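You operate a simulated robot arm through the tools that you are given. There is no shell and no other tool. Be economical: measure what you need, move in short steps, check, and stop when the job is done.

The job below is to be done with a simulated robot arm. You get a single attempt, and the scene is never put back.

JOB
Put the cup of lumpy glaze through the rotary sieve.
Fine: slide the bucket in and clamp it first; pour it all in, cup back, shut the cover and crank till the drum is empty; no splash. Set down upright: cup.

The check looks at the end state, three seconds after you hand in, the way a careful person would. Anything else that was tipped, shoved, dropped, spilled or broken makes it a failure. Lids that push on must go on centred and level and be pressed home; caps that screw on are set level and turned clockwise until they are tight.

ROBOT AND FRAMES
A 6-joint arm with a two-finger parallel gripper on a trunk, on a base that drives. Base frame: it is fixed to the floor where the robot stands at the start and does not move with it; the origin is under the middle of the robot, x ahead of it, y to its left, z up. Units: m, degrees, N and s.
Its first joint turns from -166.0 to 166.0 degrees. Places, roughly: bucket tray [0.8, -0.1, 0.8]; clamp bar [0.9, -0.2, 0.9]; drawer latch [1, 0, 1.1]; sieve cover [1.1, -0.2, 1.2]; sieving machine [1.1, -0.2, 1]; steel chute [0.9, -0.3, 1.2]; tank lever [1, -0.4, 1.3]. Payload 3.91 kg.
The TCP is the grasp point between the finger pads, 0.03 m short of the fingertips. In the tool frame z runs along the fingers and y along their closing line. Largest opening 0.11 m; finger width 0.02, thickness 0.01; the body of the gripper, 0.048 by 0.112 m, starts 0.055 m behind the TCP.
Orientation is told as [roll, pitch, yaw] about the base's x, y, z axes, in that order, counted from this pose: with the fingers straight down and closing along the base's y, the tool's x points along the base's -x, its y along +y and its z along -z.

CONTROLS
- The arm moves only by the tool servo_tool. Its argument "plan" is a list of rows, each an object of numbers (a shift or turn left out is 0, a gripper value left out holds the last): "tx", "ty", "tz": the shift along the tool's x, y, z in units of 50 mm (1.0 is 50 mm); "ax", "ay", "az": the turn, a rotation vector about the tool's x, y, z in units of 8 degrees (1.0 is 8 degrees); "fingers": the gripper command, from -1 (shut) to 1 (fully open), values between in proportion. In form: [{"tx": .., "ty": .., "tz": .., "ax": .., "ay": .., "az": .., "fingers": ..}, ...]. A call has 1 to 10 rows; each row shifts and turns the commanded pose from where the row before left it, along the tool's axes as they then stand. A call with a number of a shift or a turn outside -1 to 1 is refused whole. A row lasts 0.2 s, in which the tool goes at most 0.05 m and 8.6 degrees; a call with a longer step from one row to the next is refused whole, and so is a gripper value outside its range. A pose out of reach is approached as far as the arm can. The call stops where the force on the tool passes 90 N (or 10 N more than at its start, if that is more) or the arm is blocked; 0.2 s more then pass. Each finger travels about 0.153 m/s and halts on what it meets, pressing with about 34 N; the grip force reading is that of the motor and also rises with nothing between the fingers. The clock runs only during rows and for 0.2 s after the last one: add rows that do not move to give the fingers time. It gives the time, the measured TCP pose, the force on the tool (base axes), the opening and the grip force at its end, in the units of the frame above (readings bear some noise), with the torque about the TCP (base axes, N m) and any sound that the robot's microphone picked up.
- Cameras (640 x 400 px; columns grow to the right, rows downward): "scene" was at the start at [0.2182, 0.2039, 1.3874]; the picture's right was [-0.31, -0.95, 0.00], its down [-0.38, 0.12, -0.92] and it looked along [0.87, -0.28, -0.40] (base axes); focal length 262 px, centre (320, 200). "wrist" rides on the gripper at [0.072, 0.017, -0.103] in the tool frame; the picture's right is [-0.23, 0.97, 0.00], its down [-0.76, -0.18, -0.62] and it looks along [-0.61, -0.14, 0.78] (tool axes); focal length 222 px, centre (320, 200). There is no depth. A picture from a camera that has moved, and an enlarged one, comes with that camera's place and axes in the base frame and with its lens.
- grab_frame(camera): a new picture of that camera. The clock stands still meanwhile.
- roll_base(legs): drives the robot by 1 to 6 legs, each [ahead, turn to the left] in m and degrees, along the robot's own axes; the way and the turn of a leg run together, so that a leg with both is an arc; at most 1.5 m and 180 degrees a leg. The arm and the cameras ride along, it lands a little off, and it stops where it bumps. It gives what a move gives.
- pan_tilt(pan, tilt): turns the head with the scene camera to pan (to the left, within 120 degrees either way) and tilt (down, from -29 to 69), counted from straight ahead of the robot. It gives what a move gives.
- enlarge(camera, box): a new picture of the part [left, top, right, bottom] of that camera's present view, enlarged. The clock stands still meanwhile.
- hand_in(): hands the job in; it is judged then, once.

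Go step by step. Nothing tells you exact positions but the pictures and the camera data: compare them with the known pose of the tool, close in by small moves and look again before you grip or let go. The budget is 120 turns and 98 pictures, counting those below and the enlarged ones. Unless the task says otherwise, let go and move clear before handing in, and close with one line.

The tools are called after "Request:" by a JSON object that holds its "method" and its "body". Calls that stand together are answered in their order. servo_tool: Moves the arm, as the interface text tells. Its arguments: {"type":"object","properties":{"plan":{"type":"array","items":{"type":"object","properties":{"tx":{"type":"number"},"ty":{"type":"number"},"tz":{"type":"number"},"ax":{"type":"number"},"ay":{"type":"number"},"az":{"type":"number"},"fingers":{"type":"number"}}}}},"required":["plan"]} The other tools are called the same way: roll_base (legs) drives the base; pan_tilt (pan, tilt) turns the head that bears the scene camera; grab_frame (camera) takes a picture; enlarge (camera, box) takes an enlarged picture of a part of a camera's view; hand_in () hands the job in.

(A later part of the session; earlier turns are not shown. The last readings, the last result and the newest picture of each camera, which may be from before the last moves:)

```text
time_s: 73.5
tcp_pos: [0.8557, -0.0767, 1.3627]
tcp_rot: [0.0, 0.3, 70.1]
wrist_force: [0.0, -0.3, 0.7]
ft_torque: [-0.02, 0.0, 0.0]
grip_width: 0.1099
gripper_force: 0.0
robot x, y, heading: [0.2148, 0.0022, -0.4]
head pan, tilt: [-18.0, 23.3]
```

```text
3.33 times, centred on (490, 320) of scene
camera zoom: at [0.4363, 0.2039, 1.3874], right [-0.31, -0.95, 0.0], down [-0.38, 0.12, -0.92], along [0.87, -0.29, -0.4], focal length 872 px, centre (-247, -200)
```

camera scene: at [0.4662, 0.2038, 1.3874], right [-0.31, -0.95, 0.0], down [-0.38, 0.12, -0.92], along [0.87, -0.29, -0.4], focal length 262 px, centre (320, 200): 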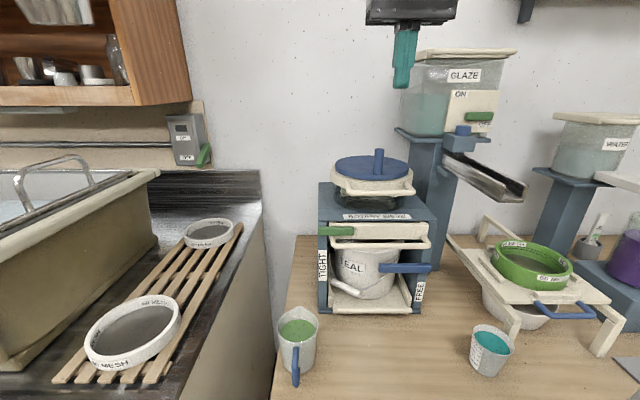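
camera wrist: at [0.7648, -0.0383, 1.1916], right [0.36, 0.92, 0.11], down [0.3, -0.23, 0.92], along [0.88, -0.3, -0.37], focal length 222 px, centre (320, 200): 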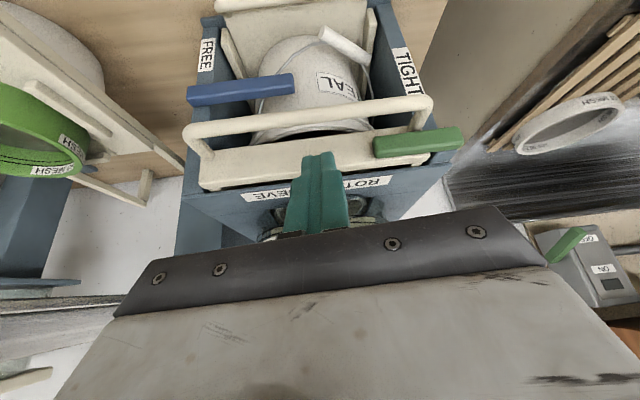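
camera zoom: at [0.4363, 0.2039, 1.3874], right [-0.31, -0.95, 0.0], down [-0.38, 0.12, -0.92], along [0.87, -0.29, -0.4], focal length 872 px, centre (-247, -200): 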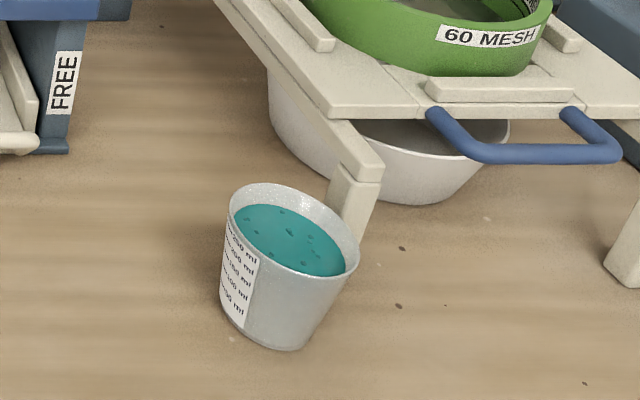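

The cup centre is at about (0.739, -0.299), rim z≈0.864. I move to its left, then down.

Request:
{"method": "servo_tool", "body": {"plan": [{"az": -0.29, "tx": 0.9, "ty": 0.3}, {"tx": 0.9, "ty": 0.3}, {"tx": 0.9, "ty": 0.28}, {"tz": 1}, {"tz": 1}, {"tz": 1}, {"tz": 1}, {"tz": 1}, {"tz": 1}, {"tz": 1}]}}

Request:
{"method": "servo_tool", "body": {"plan": [{"tz": 0.9}, {"tz": 0.35}, {}]}}

Request:
{"method": "grab_frame", "body": {"camera": "wrist"}}

Request:
{"method": "grab_frame", "body": {"camera": "scene"}}

```text
time_s: 75.7
tcp_pos: [0.7729, -0.1934, 1.0135]
tcp_rot: [-0.1, 0.3, 72.2]
wrist_force: [-0.3, 0.0, -0.4]
ft_torque: [0.03, -0.01, 0.0]
grip_width: 0.11
gripper_force: 0.0
robot x, y, heading: [0.2146, -0.0001, -0.2]
head pan, tilt: [-18.0, 23.3]
```

```text
time_s: 76.5
tcp_pos: [0.7727, -0.1946, 0.9526]
tcp_rot: [-0.1, 0.3, 72.2]
wrist_force: [-0.2, 0.4, 0.0]
ft_torque: [0.01, -0.02, 0.01]
grip_width: 0.1098
gripper_force: 0.1
robot x, y, heading: [0.218, 0.0048, -0.3]
head pan, tilt: [-18.0, 23.3]
```

```text
25 pictures are left
camera wrist: at [0.735, -0.2584, 1.0562], right [-0.86, 0.51, 0.0], down [0.4, 0.67, 0.62], along [0.32, 0.53, -0.78], focal length 222 px, centre (320, 200)
```

wrist: 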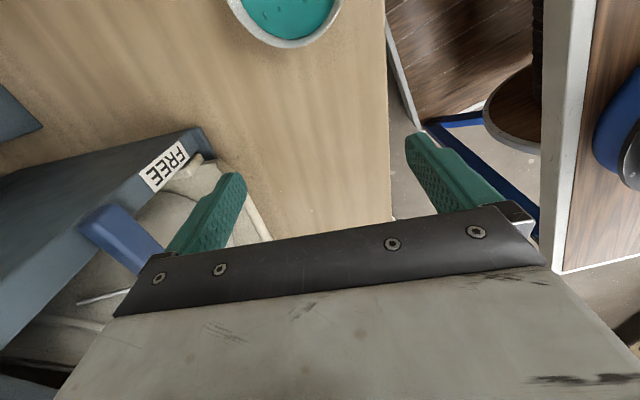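

```text
24 pictures are left
camera scene: at [0.4363, 0.2038, 1.3874], right [-0.31, -0.95, 0.0], down [-0.38, 0.12, -0.92], along [0.87, -0.29, -0.4], focal length 262 px, centre (320, 200)
```

scene: 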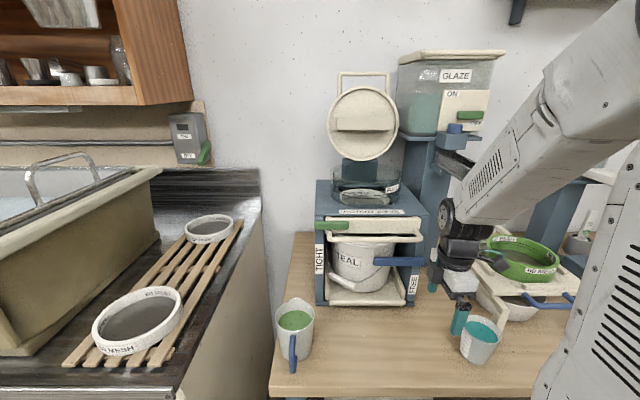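

I slide right towards the cup, still above its rim, and look again.

Request:
{"method": "servo_tool", "body": {"plan": [{"tx": 0.7}, {"tx": 0.7}, {"tx": 0.8}]}}

Request:
{"method": "grab_frame", "body": {"camera": "wrist"}}

```text
time_s: 77.2
tcp_pos: [0.7402, -0.2993, 0.9514]
tcp_rot: [-0.1, 0.2, 72.1]
wrist_force: [0.4, -0.9, -0.5]
ft_torque: [-0.03, 0.0, 0.02]
grip_width: 0.1104
gripper_force: 0.1
robot x, y, heading: [0.2199, 0.0036, -0.2]
head pan, tilt: [-18.0, 23.3]
```

```text
23 pictures are left
camera wrist: at [0.7022, -0.3636, 1.0555], right [-0.86, 0.51, 0.0], down [0.4, 0.67, 0.62], along [0.32, 0.53, -0.79], focal length 222 px, centre (320, 200)
```

wrist: 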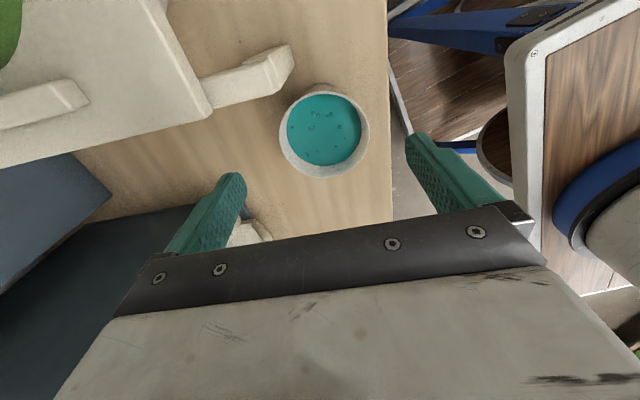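

The cup is centred within 3 mm. I correct, descend to z 0.845 with the fingers open around it, and close gently.

Request:
{"method": "servo_tool", "body": {"plan": [{"tx": -0.05, "ty": 0.04, "tz": 0.5}, {"tz": 0.5}, {"tz": 0.5}, {"tz": 0.6}]}}

Request:
{"method": "servo_tool", "body": {"plan": [{"fingers": 0.5}, {"fingers": 0.3}, {"fingers": 0.0}, {"fingers": -0.5}, {"fingers": -1}, {}]}}

Request:
{"method": "grab_frame", "body": {"camera": "wrist"}}

```text
time_s: 78.2
tcp_pos: [0.7363, -0.2971, 0.847]
tcp_rot: [-0.1, 0.3, 72.1]
wrist_force: [-0.6, -0.5, -0.2]
ft_torque: [0.0, 0.05, 0.02]
grip_width: 0.1098
gripper_force: 0.1
robot x, y, heading: [0.2187, 0.0016, -0.2]
head pan, tilt: [-18.0, 23.3]
```

```text
time_s: 79.7
tcp_pos: [0.7376, -0.2977, 0.8462]
tcp_rot: [0.0, 0.3, 72.2]
wrist_force: [-0.1, 0.2, 0.8]
ft_torque: [0.01, -0.04, -0.02]
grip_width: 0.0795
gripper_force: 34.0
robot x, y, heading: [0.2171, -0.0012, -0.5]
head pan, tilt: [-18.0, 23.3]
```

```text
22 pictures are left
camera wrist: at [0.6998, -0.3617, 0.9511], right [-0.86, 0.51, 0.0], down [0.4, 0.67, 0.62], along [0.32, 0.53, -0.78], focal length 222 px, centre (320, 200)
```

wrist: 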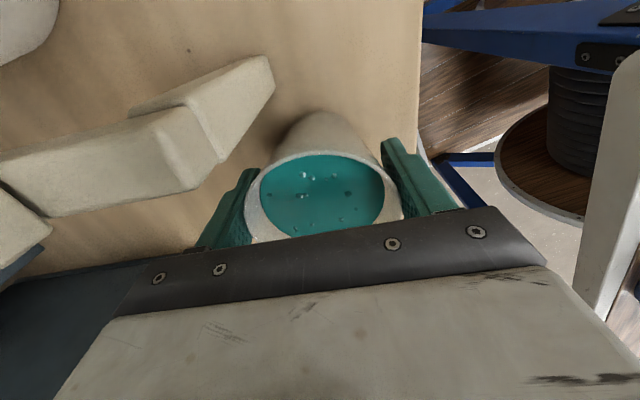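

Gripped at 79.5 mm. I lift a little, slide left clear of the chute, then raise slowly.

Request:
{"method": "servo_tool", "body": {"plan": [{"tz": -0.15}, {"tz": -0.3}, {"tz": -0.25}, {"tx": -0.15}, {"tx": -0.35}, {"tx": -0.45}, {"tx": -0.45}, {"tx": -0.45}, {"tx": -0.35}, {"tx": -0.15}]}}

Request:
{"method": "grab_frame", "body": {"camera": "scene"}}

```text
time_s: 81.8
tcp_pos: [0.7727, -0.1838, 0.8808]
tcp_rot: [-0.1, 0.3, 72.2]
wrist_force: [0.6, 0.3, -3.0]
ft_torque: [-0.02, -0.02, 0.03]
grip_width: 0.0792
gripper_force: 34.2
robot x, y, heading: [0.2156, 0.0001, -0.2]
head pan, tilt: [-18.0, 23.3]
```

```text
21 pictures are left
camera scene: at [0.4364, 0.2037, 1.3874], right [-0.31, -0.95, 0.0], down [-0.38, 0.12, -0.92], along [0.87, -0.29, -0.4], focal length 262 px, centre (320, 200)
```

scene: 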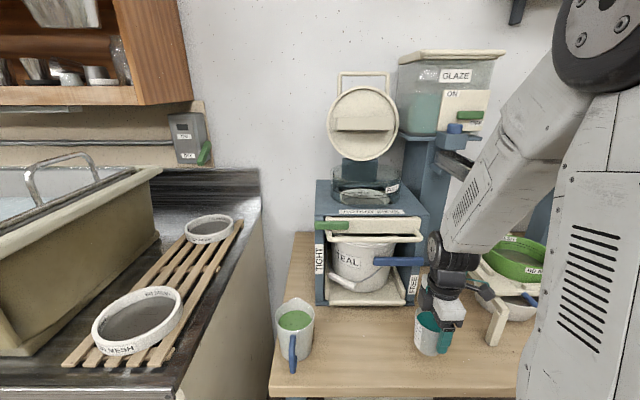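

The cup is held and level. I raise it slowly.

Request:
{"method": "servo_tool", "body": {"plan": [{"tz": -0.3}, {"tz": -0.6}, {"tz": -0.8}, {"tz": -0.9}, {"tz": -0.9}, {"tz": -0.9}, {"tz": -0.9}, {"tz": -0.9}, {"tz": -0.9}, {"tz": -0.8}]}}

Request:
{"method": "servo_tool", "body": {"plan": [{"tz": -0.5}, {"tz": -0.2}, {"ty": -0.2, "tx": -0.06}, {"ty": -0.5, "tx": -0.15}, {"ty": -0.65, "tx": -0.2}, {"ty": -0.65, "tx": -0.2}, {"ty": -0.65, "tx": -0.2}, {"ty": -0.65, "tx": -0.2}, {"ty": -0.4, "tx": -0.12}, {"ty": -0.2, "tx": -0.06}]}}

Request:
{"method": "grab_frame", "body": {"camera": "scene"}}

```text
time_s: 84.0
tcp_pos: [0.7759, -0.1824, 1.2771]
tcp_rot: [0.1, 0.3, 72.2]
wrist_force: [-0.1, -0.3, -3.0]
ft_torque: [-0.04, 0.02, 0.02]
grip_width: 0.0796
gripper_force: 35.3
robot x, y, heading: [0.2196, 0.002, 0.0]
head pan, tilt: [-18.0, 23.3]
```

```text
time_s: 86.2
tcp_pos: [0.9779, -0.1846, 1.3111]
tcp_rot: [-0.2, 0.2, 72.2]
wrist_force: [0.1, -0.2, -2.8]
ft_torque: [-0.03, 0.0, 0.04]
grip_width: 0.0794
gripper_force: 34.5
robot x, y, heading: [0.2175, -0.0001, 0.1]
head pan, tilt: [-18.0, 23.3]
```

```text
20 pictures are left
camera scene: at [0.4363, 0.2038, 1.3874], right [-0.31, -0.95, 0.0], down [-0.38, 0.12, -0.92], along [0.87, -0.29, -0.4], focal length 262 px, centre (320, 200)
```

scene: 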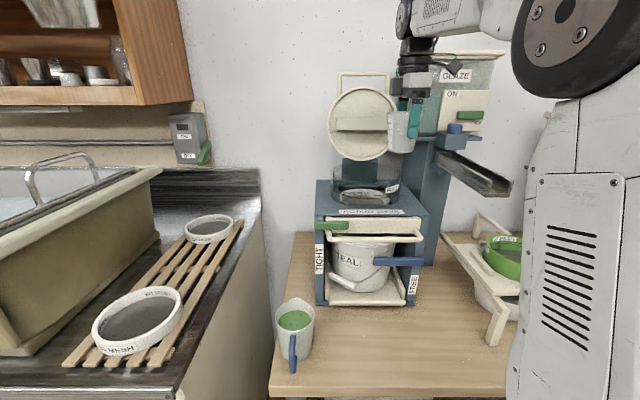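

Request:
{"method": "servo_tool", "body": {"plan": [{"ty": -0.2, "tx": -0.06}, {"ty": -0.4, "tx": -0.1}, {"ty": -0.5, "tx": -0.12}, {"ty": -0.3, "tx": -0.1}, {"ty": -0.14}, {}]}}

Request:
{"method": "enlarge", "body": {"camera": "scene", "box": [300, 60, 460, 220]}}

```text
time_s: 87.7
tcp_pos: [1.0575, -0.189, 1.3109]
tcp_rot: [-0.2, 0.4, 72.2]
wrist_force: [0.2, 0.1, -3.4]
ft_torque: [-0.03, 0.01, 0.03]
grip_width: 0.0795
gripper_force: 33.5
robot x, y, heading: [0.2183, 0.0011, -0.0]
head pan, tilt: [-18.0, 23.3]
```

```text
2.50 times, centred on (380, 140) of scene
camera zoom: at [0.4365, 0.2038, 1.3874], right [-0.31, -0.95, 0.0], down [-0.38, 0.12, -0.92], along [0.87, -0.29, -0.4], focal length 654 px, centre (170, 350)
```

zoom: 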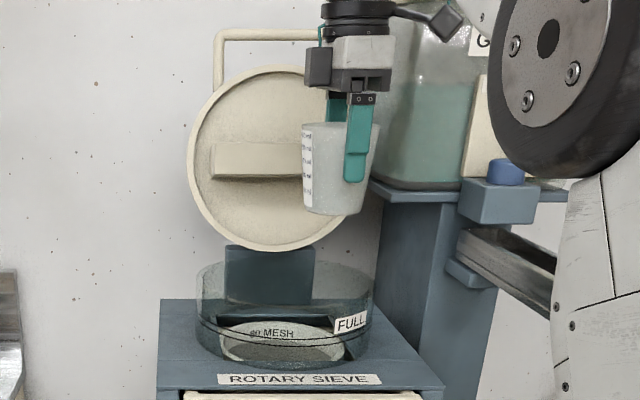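

The cup is above the drum's right half; the drum centre is about s 1.10, l 0.183. I lower a bit and begin tipping it to the left.

Request:
{"method": "servo_tool", "body": {"plan": [{"tz": 0.3}, {"tz": 0.4, "ty": -0.1}, {"tz": 0.2, "ty": -0.1}, {"ay": 0.5}, {"ay": 0.6}, {"ay": 0.6}, {"ay": 0.6}, {"ay": 0.6}, {"ay": 0.5}, {"ay": 0.4}]}}

Request:
{"method": "enlarge", "body": {"camera": "scene", "box": [300, 60, 460, 220]}}

```text
time_s: 89.8
tcp_pos: [1.0664, -0.1945, 1.2654]
tcp_rot: [0.1, 30.8, 72.3]
wrist_force: [-1.0, 0.5, -3.2]
ft_torque: [0.02, -0.02, 0.03]
grip_width: 0.0792
gripper_force: 34.1
robot x, y, heading: [0.2192, 0.0005, -0.2]
head pan, tilt: [-18.0, 23.3]
```

```text
2.50 times, centred on (380, 140) of scene
camera zoom: at [0.4364, 0.2037, 1.3874], right [-0.31, -0.95, 0.0], down [-0.38, 0.12, -0.92], along [0.87, -0.29, -0.4], focal length 654 px, centre (170, 350)
```

zoom: 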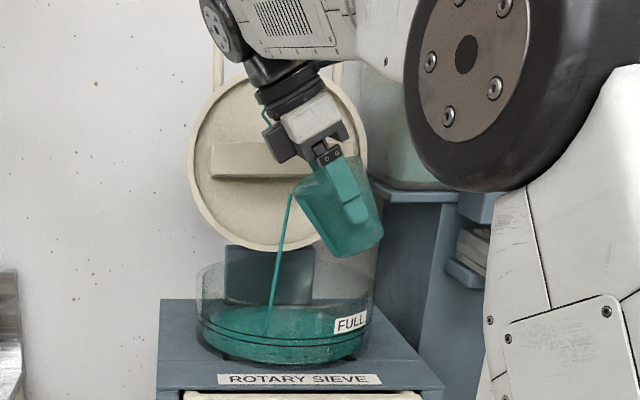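

The stream lands well inside the drum. I continue tipping slowly.

Request:
{"method": "servo_tool", "body": {"plan": [{}, {"ay": 0.2}, {"ay": 0.3}, {"ay": 0.3}, {"ay": 0.3}, {"ay": 0.3}, {"ay": 0.4}, {"ay": 0.4}, {"ay": 0.4}, {"ay": 0.4}]}}

Request:
{"method": "enlarge", "body": {"camera": "scene", "box": [300, 60, 460, 220]}}

```text
time_s: 92.0
tcp_pos: [1.0653, -0.1939, 1.2661]
tcp_rot: [-0.3, 54.7, 72.1]
wrist_force: [0.3, -0.8, -2.2]
ft_torque: [0.01, -0.05, -0.01]
grip_width: 0.0793
gripper_force: 33.6
robot x, y, heading: [0.2182, 0.0016, -0.1]
head pan, tilt: [-18.0, 23.3]
```

```text
2.50 times, centred on (380, 140) of scene
camera zoom: at [0.4364, 0.2038, 1.3874], right [-0.31, -0.95, 0.0], down [-0.38, 0.12, -0.92], along [0.87, -0.29, -0.4], focal length 654 px, centre (170, 350)
```

zoom: 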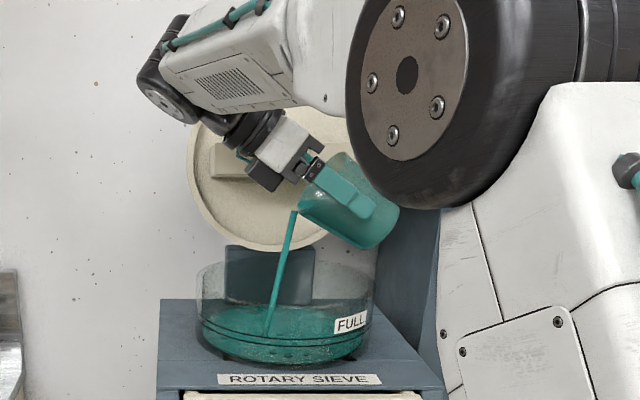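

Going well. Continuing past horizontal.

Request:
{"method": "servo_tool", "body": {"plan": [{"ay": 0.4}, {"ay": 0.4}, {"ay": 0.4}, {"ay": 0.4}, {"ay": 0.4}, {"ay": 0.5}, {"ay": 0.5}, {"ay": 0.5}, {"ay": 0.5}, {"ay": 0.5}]}}

Request:
{"method": "enlarge", "body": {"camera": "scene", "box": [300, 60, 460, 220]}}

```text
time_s: 94.2
tcp_pos: [1.0671, -0.1919, 1.2657]
tcp_rot: [-174.2, 89.3, -102.0]
wrist_force: [-0.3, -0.1, -0.5]
ft_torque: [0.04, -0.02, -0.01]
grip_width: 0.0784
gripper_force: 34.4
robot x, y, heading: [0.2229, 0.0019, 0.0]
head pan, tilt: [-18.0, 23.3]
```

```text
2.50 times, centred on (380, 140) of scene
camera zoom: at [0.4363, 0.2039, 1.3874], right [-0.31, -0.95, 0.0], down [-0.38, 0.12, -0.92], along [0.87, -0.29, -0.4], focal length 654 px, centre (170, 350)
```

zoom: 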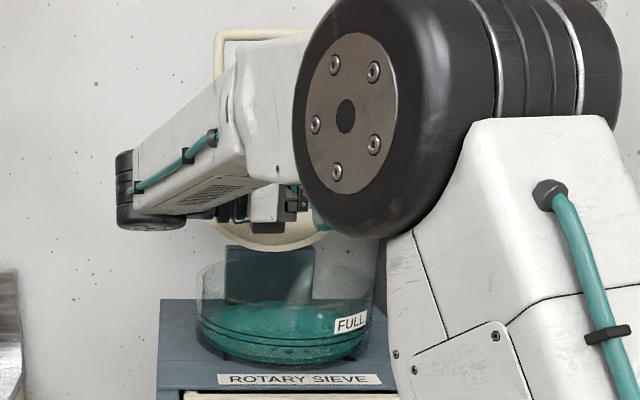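

Almost empty. I raise 3 cm for clearance, tip to about 112° and let it drain.

Request:
{"method": "servo_tool", "body": {"plan": [{"tx": 0.3}, {"tx": 0.3}, {"ay": 0.6}, {"ay": 0.6}, {"ay": 0.6}, {"ay": 0.6}, {"ay": 0.4}, {}, {}, {}]}}

Request:
{"method": "servo_tool", "body": {"plan": [{}, {}, {}, {}, {}, {}, {}, {}]}}

Request:
{"method": "grab_frame", "body": {"camera": "wrist"}}

```text
time_s: 96.5
tcp_pos: [1.0679, -0.2006, 1.2994]
tcp_rot: [179.7, 67.2, -107.5]
wrist_force: [0.3, 0.2, -0.7]
ft_torque: [-0.01, -0.03, 0.01]
grip_width: 0.0784
gripper_force: 33.9
out of reach, approached as far as the arm can: row 7
robot x, y, heading: [0.2169, 0.0029, -0.1]
head pan, tilt: [-18.0, 23.3]
```

```text
time_s: 98.2
tcp_pos: [1.068, -0.2003, 1.3001]
tcp_rot: [179.7, 67.1, -107.6]
wrist_force: [0.4, 0.2, 0.8]
ft_torque: [0.0, 0.01, 0.01]
grip_width: 0.0787
gripper_force: 33.6
robot x, y, heading: [0.219, 0.0027, -0.1]
head pan, tilt: [-18.0, 23.3]
```

```text
15 pictures are left
camera wrist: at [1.0898, -0.0778, 1.3251], right [-0.96, 0.21, -0.21], down [0.25, 0.21, -0.94], along [-0.15, -0.96, -0.25], focal length 222 px, centre (320, 200)
```

wrist: 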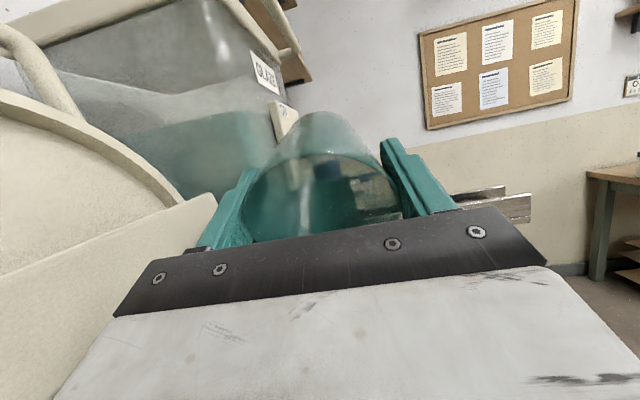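

The cup is empty. I rotate it back upright over the drum.

Request:
{"method": "servo_tool", "body": {"plan": [{"ay": -0.8}, {"ay": -0.9}, {"ay": -0.9}, {"ay": -0.9}, {"ay": -0.9}, {"ay": -0.9}, {"ay": -0.9}, {"ay": -0.9}, {"ay": -0.9}, {"ay": -0.9}]}}

Request:
{"method": "servo_tool", "body": {"plan": [{"ay": -0.9}, {"ay": -0.9}, {"ay": -0.9}, {"ay": -0.9}, {"ay": -0.9}, {"ay": -0.7}, {}]}}

```text
time_s: 100.5
tcp_pos: [1.0685, -0.2001, 1.2985]
tcp_rot: [-0.2, 41.8, 72.2]
wrist_force: [-0.3, -0.3, 0.1]
ft_torque: [-0.06, 0.0, 0.0]
grip_width: 0.078
gripper_force: 34.6
robot x, y, heading: [0.2186, 0.0017, -0.0]
head pan, tilt: [-18.0, 23.3]
```

```text
time_s: 102.0
tcp_pos: [1.0684, -0.2001, 1.2976]
tcp_rot: [-0.1, 0.2, 72.1]
wrist_force: [0.9, 0.0, -1.1]
ft_torque: [-0.01, 0.0, -0.01]
grip_width: 0.0783
gripper_force: 34.4
robot x, y, heading: [0.2157, 0.0013, -0.1]
head pan, tilt: [-18.0, 23.3]
```

Request:
{"method": "servo_tool", "body": {"plan": [{"tz": -0.3}, {"ty": 0.8, "tx": 0.2}, {"ty": 0.9, "tx": 0.22}, {"ty": 0.9, "tx": 0.22}, {"ty": 0.9, "tx": 0.22}, {"ty": 0.9, "tx": 0.22}, {"ty": 0.9, "tx": 0.22}, {"ty": 0.43, "tx": 0.18}]}}

Request:
{"method": "servo_tool", "body": {"plan": [{"tz": 0.8}, {"tz": 1}, {"tz": 1}, {"tz": 1}, {"tz": 1}, {"tz": 1}, {"tz": 1}, {"tz": 1}, {"tz": 0.5}]}}

```text
time_s: 103.8
tcp_pos: [0.7722, -0.1828, 1.31]
tcp_rot: [0.0, 0.3, 72.2]
wrist_force: [0.7, 0.1, -0.3]
ft_torque: [0.02, 0.04, 0.0]
grip_width: 0.0783
gripper_force: 34.3
robot x, y, heading: [0.2182, -0.0017, -0.1]
head pan, tilt: [-18.0, 23.3]
```

```text
time_s: 105.8
tcp_pos: [0.7728, -0.1846, 0.9001]
tcp_rot: [0.0, 0.3, 72.1]
wrist_force: [-0.2, -0.3, -0.1]
ft_torque: [0.0, 0.03, 0.04]
grip_width: 0.078
gripper_force: 34.3
robot x, y, heading: [0.2184, 0.0015, -0.2]
head pan, tilt: [-18.0, 23.3]
```

I move right, to the original spot, and lower till contact.

Request:
{"method": "servo_tool", "body": {"plan": [{"tx": 0.6}, {"tx": 0.7}, {"tx": 0.7}, {"tx": 0.37}, {"tz": 0.5}, {"tz": 0.35}, {"tz": 0.15}]}}

Request:
{"method": "servo_tool", "body": {"plan": [{"tz": 0.06}, {"tz": 0.06}]}}

```text
time_s: 107.5
tcp_pos: [0.7361, -0.2982, 0.8485]
tcp_rot: [-0.2, 0.3, 72.2]
wrist_force: [0.1, 0.0, -0.1]
ft_torque: [0.03, 0.05, 0.03]
grip_width: 0.0781
gripper_force: 34.0
robot x, y, heading: [0.2169, -0.0005, -0.2]
head pan, tilt: [-18.0, 23.3]
```

```text
time_s: 108.2
tcp_pos: [0.7374, -0.2992, 0.8471]
tcp_rot: [-0.5, 0.4, 72.2]
wrist_force: [-7.0, 4.6, 37.3]
ft_torque: [0.7, 0.73, 0.02]
grip_width: 0.0782
gripper_force: 33.8
robot x, y, heading: [0.2205, -0.0014, 0.1]
head pan, tilt: [-18.0, 23.3]
stopped in row 2: the force on the tool passed its limit at 95 N (the readings are from after the stop); the commanded pose is now the measured one
```

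It's on the bench. I ease off and open slowly.

Request:
{"method": "servo_tool", "body": {"plan": [{"tz": -0.03}, {"fingers": 0.45}, {"fingers": 0.55}, {"fingers": 0.8}, {"fingers": 1}, {}]}}

Request:
{"method": "grab_frame", "body": {"camera": "wrist"}}

```text
time_s: 109.5
tcp_pos: [0.7378, -0.3014, 0.8487]
tcp_rot: [-0.4, 0.4, 72.2]
wrist_force: [-0.1, 0.4, 0.2]
ft_torque: [-0.01, 0.07, -0.02]
grip_width: 0.11
gripper_force: 0.1
robot x, y, heading: [0.2169, -0.0004, 0.0]
head pan, tilt: [-18.0, 23.3]
```

```text
14 pictures are left
camera wrist: at [0.6992, -0.3641, 0.9511], right [-0.86, 0.51, -0.01], down [0.4, 0.68, 0.62], along [0.32, 0.53, -0.79], focal length 222 px, centre (320, 200)
```

wrist: 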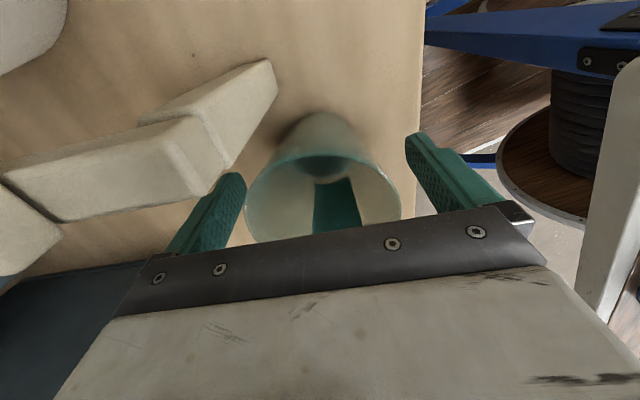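

The cup stands upright at its place, empty. I lift off, move left and up, and measure the open cover's handle.

Request:
{"method": "servo_tool", "body": {"plan": [{"tz": -0.5}, {"tz": -0.9}, {"tz": -0.6}, {"tx": -1}, {"tx": -1}, {"tx": -0.6}, {"tz": -1}, {"tz": -1}, {"tz": -1}, {"tz": -1}]}}

Request:
{"method": "enlarge", "body": {"camera": "scene", "box": [300, 50, 460, 230]}}

Request:
{"method": "enlarge", "body": {"camera": "scene", "box": [320, 60, 410, 120]}}

```text
time_s: 111.8
tcp_pos: [0.7766, -0.1725, 1.1467]
tcp_rot: [-0.3, 0.4, 72.2]
wrist_force: [0.2, 0.1, 0.3]
ft_torque: [0.01, 0.02, 0.0]
grip_width: 0.11
gripper_force: 0.0
robot x, y, heading: [0.2155, 0.0017, -0.2]
head pan, tilt: [-18.0, 23.3]
```

```text
2.22 times, centred on (380, 140) of scene
camera zoom: at [0.4364, 0.2038, 1.3874], right [-0.31, -0.95, 0.0], down [-0.38, 0.12, -0.92], along [0.87, -0.29, -0.4], focal length 581 px, centre (187, 333)
```

zoom: 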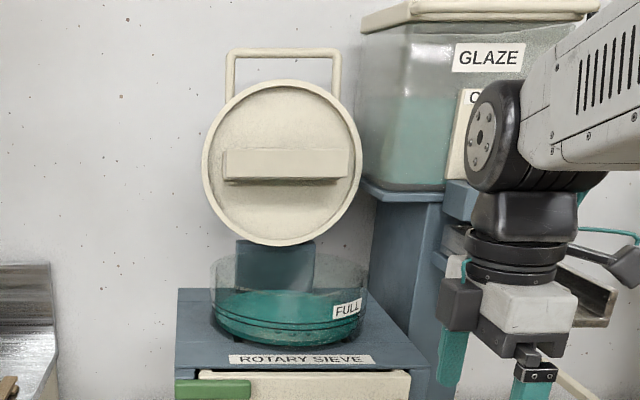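

```text
6.67 times, centred on (365, 90) of scene
camera zoom: at [0.4364, 0.2038, 1.3874], right [-0.31, -0.95, 0.0], down [-0.38, 0.12, -0.92], along [0.87, -0.29, -0.4], focal length 1744 px, centre (20, 933)
```

zoom: 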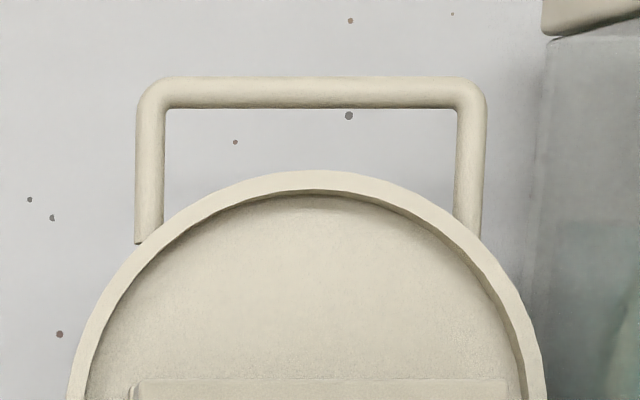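

The open handle bar is at about (1.242, -0.199, 1.425); the lid is roughly 95° open. I'll use the fingers as a fork around the bar and guide the lid down. First I raise, go left, and drive ahead 8 cm.

Request:
{"method": "servo_tool", "body": {"plan": [{"tx": -0.9, "tz": -0.3}, {"tx": -0.9, "tz": -0.3}, {"tx": -0.5, "tz": -0.8}, {"tz": -1}, {"tz": -1}, {"tz": -1}, {"tz": -0.7, "fingers": -0.27}]}}

Request:
{"method": "roll_base", "body": {"legs": [[0.08, 0]]}}

Request:
{"method": "servo_tool", "body": {"plan": [{"ax": 1}, {"ax": 1}, {"ax": 1}, {"ax": 1}, {"ax": 1}, {"ax": 0.6}, {}]}}

```text
time_s: 113.3
tcp_pos: [0.8115, -0.06, 1.3992]
tcp_rot: [-0.3, 0.5, 72.2]
wrist_force: [-1.1, 0.5, -0.5]
ft_torque: [0.02, -0.01, 0.0]
grip_width: 0.0401
gripper_force: 0.1
robot x, y, heading: [0.2164, -0.0028, -0.1]
head pan, tilt: [-18.0, 23.3]
```

```text
time_s: 114.4
tcp_pos: [0.8915, -0.0605, 1.3995]
tcp_rot: [-0.5, 0.5, 72.2]
wrist_force: [-0.2, -0.4, 0.0]
ft_torque: [0.02, 0.01, 0.0]
grip_width: 0.0399
gripper_force: 0.1
robot x, y, heading: [0.3026, 0.0012, -0.0]
head pan, tilt: [-18.0, 23.3]
```

```text
time_s: 116.0
tcp_pos: [0.8901, -0.0598, 1.399]
tcp_rot: [-45.3, 0.4, 72.3]
wrist_force: [-0.1, 0.3, -0.1]
ft_torque: [0.04, 0.02, 0.01]
grip_width: 0.0401
gripper_force: 0.0
robot x, y, heading: [0.2978, 0.0017, 0.1]
head pan, tilt: [-18.0, 23.3]
```

Request:
{"method": "servo_tool", "body": {"plan": [{"tz": 0.42, "ty": -0.714, "tx": 0.07}, {"tz": 0.42, "ty": -0.714, "tx": 0.07}, {"tz": 0.42, "ty": -0.714, "tx": 0.07}, {"tz": 0.42, "ty": -0.714, "tx": 0.07}, {"tz": 0.42, "ty": -0.714, "tx": 0.07}, {"tz": 0.42, "ty": -0.714, "tx": 0.07}, {"tz": 0.42, "ty": -0.714, "tx": 0.06}, {"tz": 0.42, "ty": -0.714, "tx": 0.06}, {}]}}

Request:
{"method": "enlarge", "body": {"camera": "scene", "box": [300, 0, 480, 150]}}

```text
time_s: 118.0
tcp_pos: [1.1881, -0.1811, 1.4853]
tcp_rot: [-45.3, 0.5, 72.3]
wrist_force: [0.3, -0.2, 0.1]
ft_torque: [-0.02, -0.01, 0.01]
grip_width: 0.0403
gripper_force: 0.1
robot x, y, heading: [0.2947, 0.0025, -0.2]
head pan, tilt: [-18.0, 23.3]
```

```text
2.67 times, centred on (390, 75) of scene
camera zoom: at [0.5161, 0.2038, 1.3874], right [-0.31, -0.95, 0.0], down [-0.38, 0.12, -0.92], along [0.87, -0.29, -0.4], focal length 698 px, centre (133, 533)
```

zoom: 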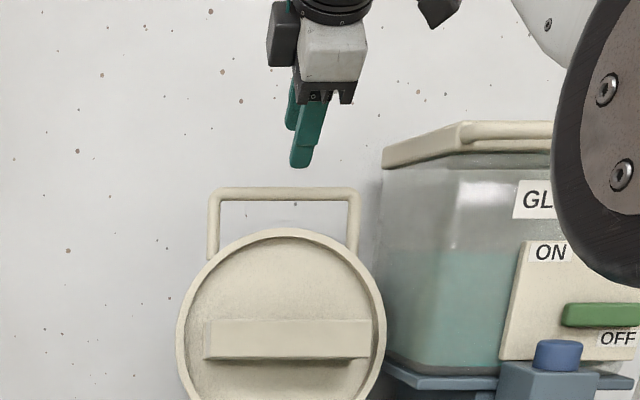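

The fork is aimed slightly too far. I widen it to 60 mm, shift back 18 mm, and advance over the bar.

Request:
{"method": "servo_tool", "body": {"plan": [{"tz": -0.25, "ty": 0.25, "fingers": 0.09}, {}, {"tz": 0.4}, {"tz": 0.4}, {"tz": 0.4}, {"tz": 0.3}, {"tz": 0.2}]}}

Request:
{"method": "enlarge", "body": {"camera": "scene", "box": [300, 0, 480, 150]}}

```text
time_s: 119.6
tcp_pos: [1.2269, -0.1965, 1.4265]
tcp_rot: [-45.3, 0.4, 72.1]
wrist_force: [-6.5, 2.0, 4.2]
ft_torque: [0.05, 0.32, -0.07]
grip_width: 0.0607
gripper_force: 0.8
robot x, y, heading: [0.2993, 0.0019, 0.1]
head pan, tilt: [-18.0, 23.3]
```

```text
2.67 times, centred on (390, 75) of scene
camera zoom: at [0.5154, 0.204, 1.3875], right [-0.31, -0.95, 0.0], down [-0.38, 0.12, -0.92], along [0.87, -0.29, -0.4], focal length 698 px, centre (133, 533)
```

zoom: 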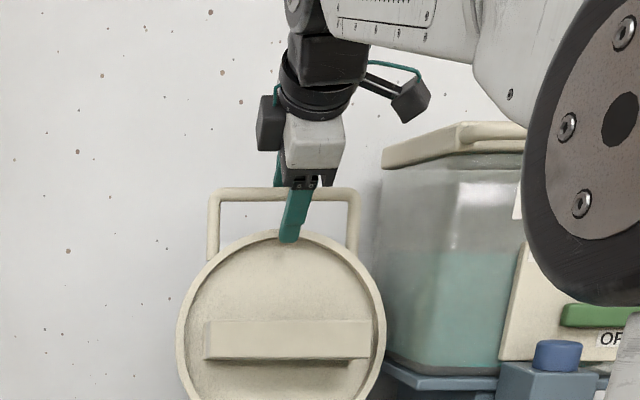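

The fork straddles the bar. I pull the lid back along its arc, untilting gradually.

Request:
{"method": "servo_tool", "body": {"plan": [{"tz": -0.1}, {"tz": -0.212, "ty": 0.308, "ax": -0.15}, {"tz": -0.212, "ty": 0.308, "ax": -0.15}, {"tz": -0.212, "ty": 0.308, "ax": -0.15}, {"tz": -0.212, "ty": 0.308, "ax": -0.15}, {"tz": -0.212, "ty": 0.308, "ax": -0.15}, {"tz": -0.212, "ty": 0.308, "ax": -0.15}]}}

Request:
{"method": "enlarge", "body": {"camera": "scene", "box": [300, 0, 480, 150]}}

```text
time_s: 121.2
tcp_pos: [1.1181, -0.162, 1.4127]
tcp_rot: [-38.0, 0.4, 72.2]
wrist_force: [-3.1, 0.2, 1.8]
ft_torque: [0.02, 0.13, 0.01]
grip_width: 0.0606
gripper_force: 0.6
robot x, y, heading: [0.2974, -0.0027, -0.1]
head pan, tilt: [-18.0, 23.3]
```

```text
2.67 times, centred on (390, 75) of scene
camera zoom: at [0.5159, 0.2039, 1.3874], right [-0.31, -0.95, 0.0], down [-0.38, 0.12, -0.92], along [0.87, -0.29, -0.4], focal length 698 px, centre (133, 533)
```

zoom: 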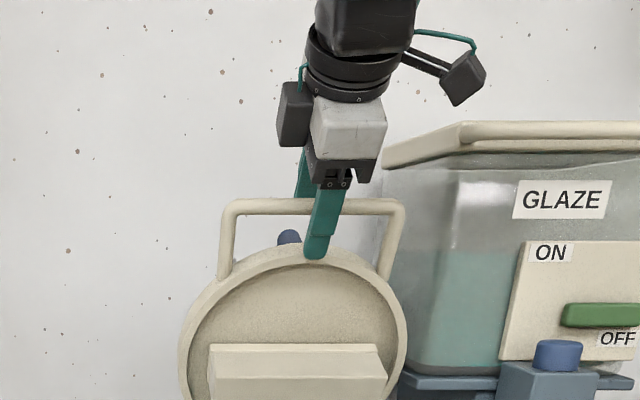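

It follows well. Continuing down.

Request:
{"method": "servo_tool", "body": {"plan": [{"tz": -0.023, "ty": 0.373, "ax": -0.15}, {"tz": -0.023, "ty": 0.373, "ax": -0.15}, {"tz": -0.023, "ty": 0.373, "ax": -0.15}, {"tz": -0.023, "ty": 0.373, "ax": -0.15}, {"tz": -0.023, "ty": 0.373, "ax": -0.15}, {"tz": -0.023, "ty": 0.373, "ax": -0.15}]}}

Request:
{"method": "enlarge", "body": {"camera": "scene", "box": [300, 20, 480, 200]}}

```text
time_s: 122.6
tcp_pos: [1.0265, -0.1321, 1.3561]
tcp_rot: [-30.8, 0.4, 72.2]
wrist_force: [-2.9, 0.7, -1.8]
ft_torque: [0.08, 0.04, -0.02]
grip_width: 0.0616
gripper_force: 1.5
robot x, y, heading: [0.2982, 0.0019, -0.1]
head pan, tilt: [-18.0, 23.3]
```

```text
2.22 times, centred on (390, 110) of scene
camera zoom: at [0.516, 0.2039, 1.3874], right [-0.31, -0.95, 0.0], down [-0.38, 0.12, -0.92], along [0.87, -0.29, -0.4], focal length 581 px, centre (164, 400)
```

zoom: 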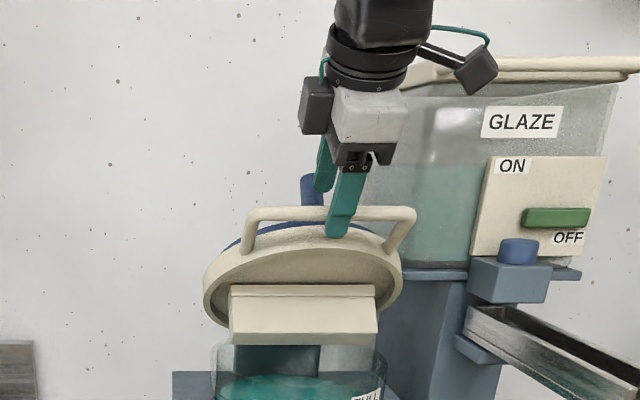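

Request:
{"method": "servo_tool", "body": {"plan": [{"tz": 0.152, "ty": 0.341}, {"tz": 0.152, "ty": 0.341}, {"tz": 0.152, "ty": 0.341}, {"tz": 0.152, "ty": 0.341}, {"tz": 0.152, "ty": 0.341}, {"tz": 0.152, "ty": 0.341}]}}

Request:
{"method": "enlarge", "body": {"camera": "scene", "box": [300, 20, 480, 200]}}

```text
time_s: 124.0
tcp_pos: [0.9662, -0.1142, 1.2607]
tcp_rot: [-30.6, 0.5, 72.2]
wrist_force: [-9.7, 2.4, -2.5]
ft_torque: [0.07, 0.15, 0.04]
grip_width: 0.0555
gripper_force: 0.1
robot x, y, heading: [0.2984, -0.0018, -0.2]
head pan, tilt: [-18.0, 23.3]
```

```text
2.22 times, centred on (390, 110) of scene
camera zoom: at [0.5156, 0.2041, 1.3875], right [-0.31, -0.95, 0.0], down [-0.38, 0.12, -0.92], along [0.87, -0.29, -0.4], focal length 581 px, centre (164, 400)
```

zoom: 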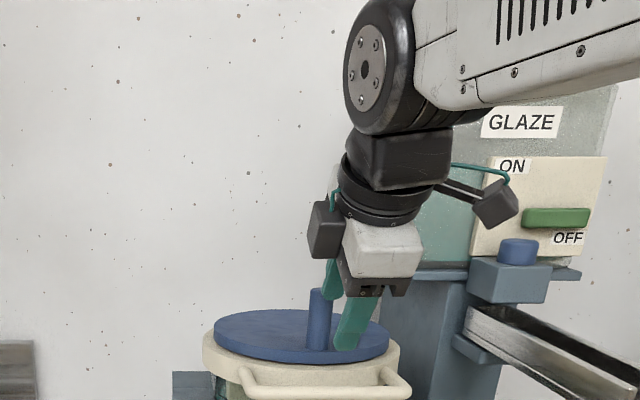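

The bar slipped out and the lid came down. The fork is now about the crank peg. I withdraw along the tool axis and inspect.

Request:
{"method": "servo_tool", "body": {"plan": [{"tz": -0.3, "ty": 0.1}, {"tz": -0.8}, {"tz": -1}, {"tz": -0.9}]}}

Request:
{"method": "enlarge", "body": {"camera": "scene", "box": [310, 120, 470, 260]}}

```text
time_s: 125.0
tcp_pos: [0.8888, -0.0881, 1.3887]
tcp_rot: [-30.7, 0.5, 72.2]
wrist_force: [0.9, 1.4, -0.1]
ft_torque: [0.01, 0.03, -0.01]
grip_width: 0.0601
gripper_force: 0.0
robot x, y, heading: [0.2981, -0.0034, -0.1]
head pan, tilt: [-18.0, 23.3]
```

```text
2.86 times, centred on (390, 190) of scene
camera zoom: at [0.5165, 0.2038, 1.3874], right [-0.31, -0.95, 0.0], down [-0.38, 0.12, -0.92], along [0.87, -0.29, -0.4], focal length 747 px, centre (120, 229)
```

zoom: 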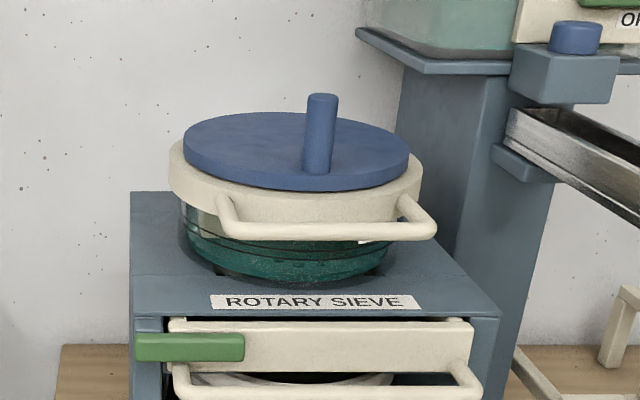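

The lid is shut, with no splash seen. Now the crank: peg at about s 1.02, l 0.182, about 70 mm from the wheel centre. I straighten, turn the tool so its camera and body stay clear of the tank, and drive ahead 5 cm.

Request:
{"method": "servo_tool", "body": {"plan": [{"ax": -1}, {"ax": -1}, {"ax": -1}, {"ax": -0.84}, {"az": 1}, {"az": 1}, {"az": 1}, {"az": 1}, {"az": 1}, {"az": 1}]}}

Request:
{"method": "servo_tool", "body": {"plan": [{"az": 1}, {"az": 1}, {"az": 1}, {"az": 1}, {"az": 1}, {"az": 1}, {"az": 1}, {"az": 1}, {"az": 1}, {"az": 1}]}}

Request:
{"method": "roll_base", "body": {"legs": [[0.05, 0]]}}

```text
time_s: 127.2
tcp_pos: [0.8893, -0.0882, 1.3891]
tcp_rot: [-0.4, 0.2, 24.1]
wrist_force: [0.6, -0.8, -0.7]
ft_torque: [-0.02, 0.02, 0.01]
grip_width: 0.0599
gripper_force: 0.1
robot x, y, heading: [0.2958, 0.0001, 0.0]
head pan, tilt: [-18.0, 23.3]
```

```text
time_s: 129.4
tcp_pos: [0.8898, -0.0881, 1.3886]
tcp_rot: [-0.2, -0.2, -55.9]
wrist_force: [0.0, -0.4, 1.5]
ft_torque: [0.04, -0.02, 0.01]
grip_width: 0.0604
gripper_force: 0.1
robot x, y, heading: [0.301, 0.002, -0.2]
head pan, tilt: [-18.0, 23.3]
```

```text
time_s: 130.5
tcp_pos: [0.938, -0.0883, 1.3881]
tcp_rot: [-0.3, -0.3, -55.9]
wrist_force: [-0.5, -0.2, 0.5]
ft_torque: [0.0, 0.01, -0.02]
grip_width: 0.06
gripper_force: 0.0
robot x, y, heading: [0.3489, 0.0021, 0.2]
head pan, tilt: [-18.0, 23.3]
stopped in leg 1: the robot was blocked; the commanded pose is now the measured one
```

Request:
{"method": "servo_tool", "body": {"plan": [{"ay": -1}, {"ay": -1}, {"tx": -0.465, "tz": 0.536, "ty": 0.322}, {"tx": -0.465, "tz": 0.536, "ty": 0.322}, {"tx": -0.465, "tz": 0.536, "ty": 0.322}, {}]}}

Request:
{"method": "grab_frame", "body": {"camera": "wrist"}}

```text
time_s: 131.9
tcp_pos: [1.0289, -0.1357, 1.3302]
tcp_rot: [-0.2, -16.3, -55.7]
wrist_force: [0.3, -0.6, -0.7]
ft_torque: [-0.02, -0.01, 0.0]
grip_width: 0.0603
gripper_force: 0.0
robot x, y, heading: [0.3485, 0.0027, -0.1]
head pan, tilt: [-18.0, 23.3]
```

```text
5 pictures are left
camera wrist: at [0.9885, -0.0448, 1.4099], right [0.93, 0.37, 0.06], down [0.17, -0.56, 0.81], along [0.33, -0.75, -0.58], focal length 222 px, centre (320, 200)
```

wrist: 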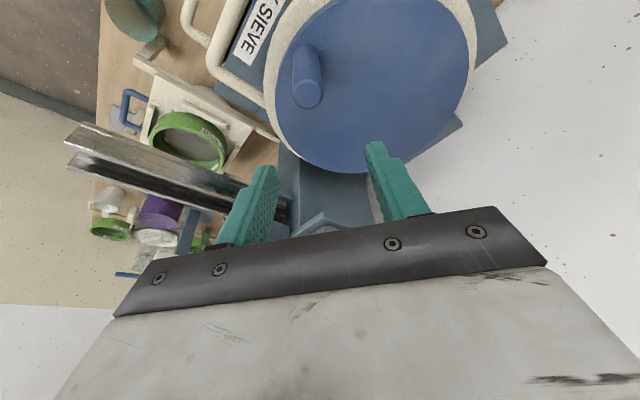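

Peg at about (1.023, -0.131) and wheel centre about (1.10, -0.158). I descend around the peg and grip it.

Request:
{"method": "servo_tool", "body": {"plan": [{"tx": 0.173, "tz": 0.47, "ty": -0.05}, {"tx": 0.173, "tz": 0.47}, {"tx": 0.173, "tz": 0.47}, {"tx": 0.173, "tz": 0.45}, {"fingers": -0.3}, {"fingers": -1}, {}]}}

Request:
{"method": "enlarge", "body": {"camera": "scene", "box": [310, 80, 490, 250]}}

```text
time_s: 133.5
tcp_pos: [1.0216, -0.1321, 1.2336]
tcp_rot: [-0.4, -16.4, -55.8]
wrist_force: [3.0, -1.6, -0.8]
ft_torque: [0.5, -1.22, -0.07]
grip_width: 0.0236
gripper_force: 44.6
robot x, y, heading: [0.3468, -0.002, -0.1]
head pan, tilt: [-18.0, 23.3]
```

```text
2.35 times, centred on (400, 165) of scene
camera zoom: at [0.5653, 0.2036, 1.3874], right [-0.31, -0.95, 0.0], down [-0.38, 0.12, -0.92], along [0.87, -0.29, -0.4], focal length 616 px, centre (132, 282)
```

zoom: 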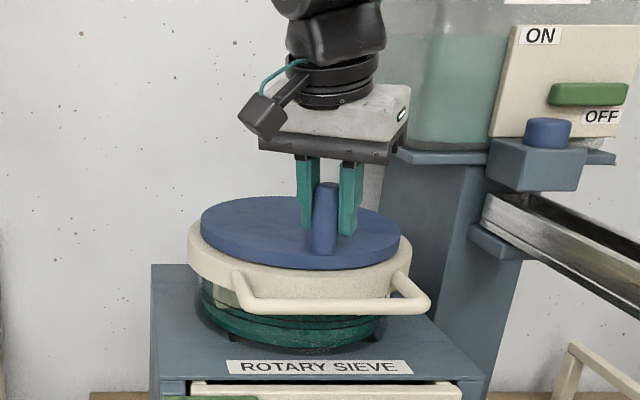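

Gripped, but the peg sits towards the near edge of the pads. I reopen slightly, shift 5 mm back, and regrip.

Request:
{"method": "servo_tool", "body": {"plan": [{"fingers": -0.35}, {}, {"tx": 0.1}, {"fingers": -1}, {}, {}]}}

```text
time_s: 134.9
tcp_pos: [1.0191, -0.129, 1.2318]
tcp_rot: [-0.1, -16.3, -55.9]
wrist_force: [-0.6, -1.4, -0.5]
ft_torque: [1.11, -1.12, -0.03]
grip_width: 0.0235
gripper_force: 44.8
robot x, y, heading: [0.3456, 0.0005, 0.1]
head pan, tilt: [-18.0, 23.3]
```

Firm grip on the peg. I try the first 36° of a clockwise turn slowly and read the forces.

Request:
{"method": "servo_tool", "body": {"plan": [{"tx": 0.112, "tz": -0.032, "ty": 0.207}, {"tx": 0.112, "tz": -0.032, "ty": 0.207}, {"tx": 0.045, "tz": -0.013, "ty": 0.234}, {"tx": 0.045, "tz": -0.013, "ty": 0.234}]}}

```text
time_s: 135.9
tcp_pos: [1.0465, -0.0895, 1.2317]
tcp_rot: [-0.2, -16.4, -55.7]
wrist_force: [-4.7, -3.3, 7.3]
ft_torque: [0.34, -1.53, -0.4]
grip_width: 0.0234
gripper_force: 44.8
robot x, y, heading: [0.347, -0.0034, -0.2]
head pan, tilt: [-18.0, 23.3]
```

It turns freely. I continue round.

Request:
{"method": "servo_tool", "body": {"plan": [{"tx": -0.12, "tz": 0.035, "ty": 0.452}, {"tx": -0.125, "tz": 0.035, "ty": 0.452}, {"tx": -0.355, "tz": 0.101, "ty": 0.291}, {"tx": -0.355, "tz": 0.101, "ty": 0.291}, {"tx": -0.451, "tz": 0.13, "ty": 0.019}, {"tx": -0.451, "tz": 0.13, "ty": 0.019}, {"tx": -0.376, "tz": 0.108, "ty": -0.261}, {"tx": -0.376, "tz": 0.108, "ty": -0.261}]}}

```text
time_s: 137.7
tcp_pos: [1.1635, -0.1737, 1.2305]
tcp_rot: [-0.4, -16.2, -55.7]
wrist_force: [-0.4, -0.3, -0.7]
ft_torque: [-0.01, 0.02, -0.03]
grip_width: 0.0001
gripper_force: 37.5
robot x, y, heading: [0.3491, 0.0018, -0.2]
head pan, tilt: [-18.0, 23.3]
```

The peg slipped out of the fingers; my radius was off. I lift off and look for the peg.

Request:
{"method": "servo_tool", "body": {"plan": [{"tx": -0.138, "tz": -0.48, "fingers": 0.09}, {"tx": -0.138, "tz": -0.48}, {"tx": 0.823, "tz": -0.7}, {"tx": 0.9, "tz": -0.3}, {}]}}

Request:
{"method": "grab_frame", "body": {"camera": "wrist"}}

```text
refused: row 3 steps farther than a row can; nothing moved
```

```text
3 pictures are left
camera wrist: at [1.1237, -0.0835, 1.309], right [0.93, 0.37, 0.06], down [0.17, -0.56, 0.81], along [0.33, -0.75, -0.58], focal length 222 px, centre (320, 200)
```

wrist: 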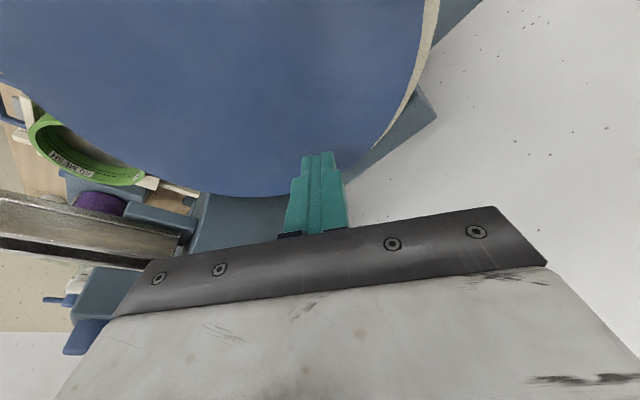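

I raise vertically first, then look once with the scene camera.

Request:
{"method": "servo_tool", "body": {"plan": [{"tx": -0.138, "tz": -0.48, "fingers": 0.09}, {"tx": -0.138, "tz": -0.48}, {"tx": -0.138, "tz": -0.48}, {"tx": -0.138, "tz": -0.48}, {"tx": -0.138, "tz": -0.48}, {"tx": -0.138, "tz": -0.48}]}}

Request:
{"method": "enlarge", "body": {"camera": "scene", "box": [310, 110, 460, 230]}}

```text
time_s: 139.1
tcp_pos: [1.1658, -0.1734, 1.3799]
tcp_rot: [-0.4, -16.1, -55.8]
wrist_force: [-0.1, 0.3, -1.8]
ft_torque: [0.03, 0.03, 0.0]
grip_width: 0.06
gripper_force: 0.1
robot x, y, heading: [0.3509, -0.0026, -0.3]
head pan, tilt: [-18.0, 23.3]
```

```text
3.33 times, centred on (385, 170) of scene
camera zoom: at [0.5653, 0.2038, 1.3874], right [-0.31, -0.95, 0.0], down [-0.38, 0.12, -0.92], along [0.87, -0.29, -0.4], focal length 872 px, centre (103, 300)
```

zoom: 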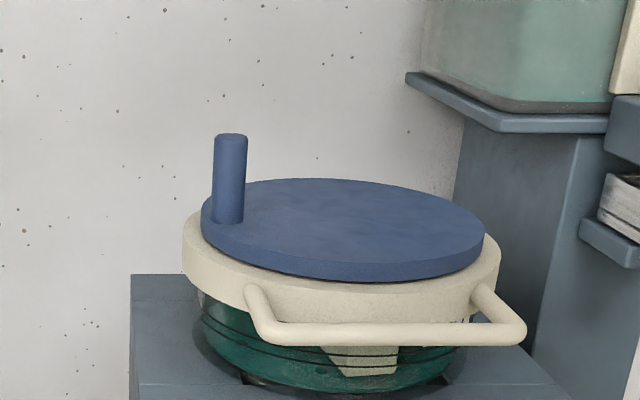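

The peg is now at the wheel's left, about (1.123, -0.077). Both peg positions fit a crank radius of 81 mm about s 1.093, l 0.184. I regrip there.

Request:
{"method": "servo_tool", "body": {"plan": [{"tx": 0.757, "tz": 0.13, "ty": 0.125}, {"tx": 0.757, "tz": 0.13, "ty": 0.125}, {"tx": 0.757, "tz": 0.13, "ty": 0.125}, {"tx": 0.141, "tz": 0.49}, {"tx": 0.141, "tz": 0.49}, {"tx": 0.141, "tz": 0.49}, {"tx": 0.141, "tz": 0.49}, {"fingers": -1}, {}, {}]}}

```text
time_s: 141.3
tcp_pos: [1.1214, -0.0787, 1.2273]
tcp_rot: [-0.2, -16.3, -55.7]
wrist_force: [1.5, 3.6, -1.7]
ft_torque: [0.18, -0.74, 0.0]
grip_width: 0.0234
gripper_force: 45.1
robot x, y, heading: [0.3427, -0.0016, -0.4]
head pan, tilt: [-18.0, 23.3]
```

Request:
{"method": "servo_tool", "body": {"plan": [{"tx": -0.37, "tz": 0.106, "ty": 0.166}, {"tx": -0.37, "tz": 0.106, "ty": 0.166}]}}

Request:
{"method": "servo_tool", "body": {"plan": [{"tx": -0.4, "tz": 0.115, "ty": -0.049}, {"tx": -0.4, "tz": 0.115, "ty": -0.049}]}}

```text
time_s: 141.9
tcp_pos: [1.1583, -0.0958, 1.2276]
tcp_rot: [-0.3, -16.3, -55.6]
wrist_force: [33.1, 47.9, 1.7]
ft_torque: [-0.25, 0.74, -0.71]
grip_width: 0.0233
gripper_force: 44.9
robot x, y, heading: [0.3438, 0.0025, -0.2]
head pan, tilt: [-18.0, 23.3]
```

```text
time_s: 142.5
tcp_pos: [1.1758, -0.1373, 1.2277]
tcp_rot: [-0.4, -16.3, -55.6]
wrist_force: [0.2, 1.5, 0.2]
ft_torque: [0.0, 0.02, 0.0]
grip_width: 0.0002
gripper_force: 37.5
robot x, y, heading: [0.3471, 0.0028, -0.0]
head pan, tilt: [-18.0, 23.3]
```

The peg slides out where the pads lie along the motion, so gripping with a fixed hand won't do. Instead I'll use the closed fingers as a pusher, going round the circle behind the peg. First I carry on clockwise until I meet it from behind.

Request:
{"method": "servo_tool", "body": {"plan": [{"tx": -0.03, "tz": 0.009, "ty": 0.083, "fingers": -1}, {"tx": -0.662, "tz": 0.191, "ty": -0.513}, {"tx": -0.327, "tz": 0.094, "ty": -0.789}, {"tx": 0.096, "tz": -0.028, "ty": -0.854}, {"tx": 0.494, "tz": -0.141, "ty": -0.69}]}}

```text
time_s: 143.7
tcp_pos: [1.0725, -0.2344, 1.2278]
tcp_rot: [-0.4, -16.4, -55.8]
wrist_force: [0.6, -0.6, -0.4]
ft_torque: [-0.01, 0.02, 0.01]
grip_width: 0.0
gripper_force: 37.9
robot x, y, heading: [0.3503, 0.0014, -0.2]
head pan, tilt: [-18.0, 23.3]
```

The circle is clear all round. I go on, picking up the peg and pushing it.

Request:
{"method": "servo_tool", "body": {"plan": [{"tx": 0.758, "tz": -0.218, "ty": -0.34}, {"tx": 0.821, "tz": -0.236, "ty": 0.1}, {"tx": 0.662, "tz": -0.191, "ty": 0.513}, {"tx": 0.327, "tz": -0.094, "ty": 0.789}, {"tx": -0.096, "tz": 0.028, "ty": 0.854}]}}

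Request:
{"method": "servo_tool", "body": {"plan": [{"tx": -0.247, "tz": 0.07, "ty": 0.345}, {"tx": -0.247, "tz": 0.07, "ty": 0.345}, {"tx": -0.379, "tz": 0.109, "ty": 0.17}, {"tx": -0.379, "tz": 0.109, "ty": 0.17}, {"tx": -0.41, "tz": 0.118, "ty": -0.05}, {"tx": -0.41, "tz": 0.118, "ty": -0.05}]}}

```text
time_s: 144.9
tcp_pos: [1.0819, -0.0706, 1.2262]
tcp_rot: [-0.4, -16.4, -55.7]
wrist_force: [-0.5, 0.2, 0.3]
ft_torque: [0.0, 0.0, 0.0]
grip_width: 0.0
gripper_force: 37.9
robot x, y, heading: [0.343, 0.0031, -0.0]
head pan, tilt: [-18.0, 23.3]
```

```text
time_s: 146.3
tcp_pos: [1.1805, -0.138, 1.2275]
tcp_rot: [-0.3, -16.3, -55.9]
wrist_force: [0.3, 0.1, -0.6]
ft_torque: [0.02, -0.01, 0.04]
grip_width: 0.0
gripper_force: 37.7
robot x, y, heading: [0.3476, 0.0011, -0.1]
head pan, tilt: [-18.0, 23.3]
```

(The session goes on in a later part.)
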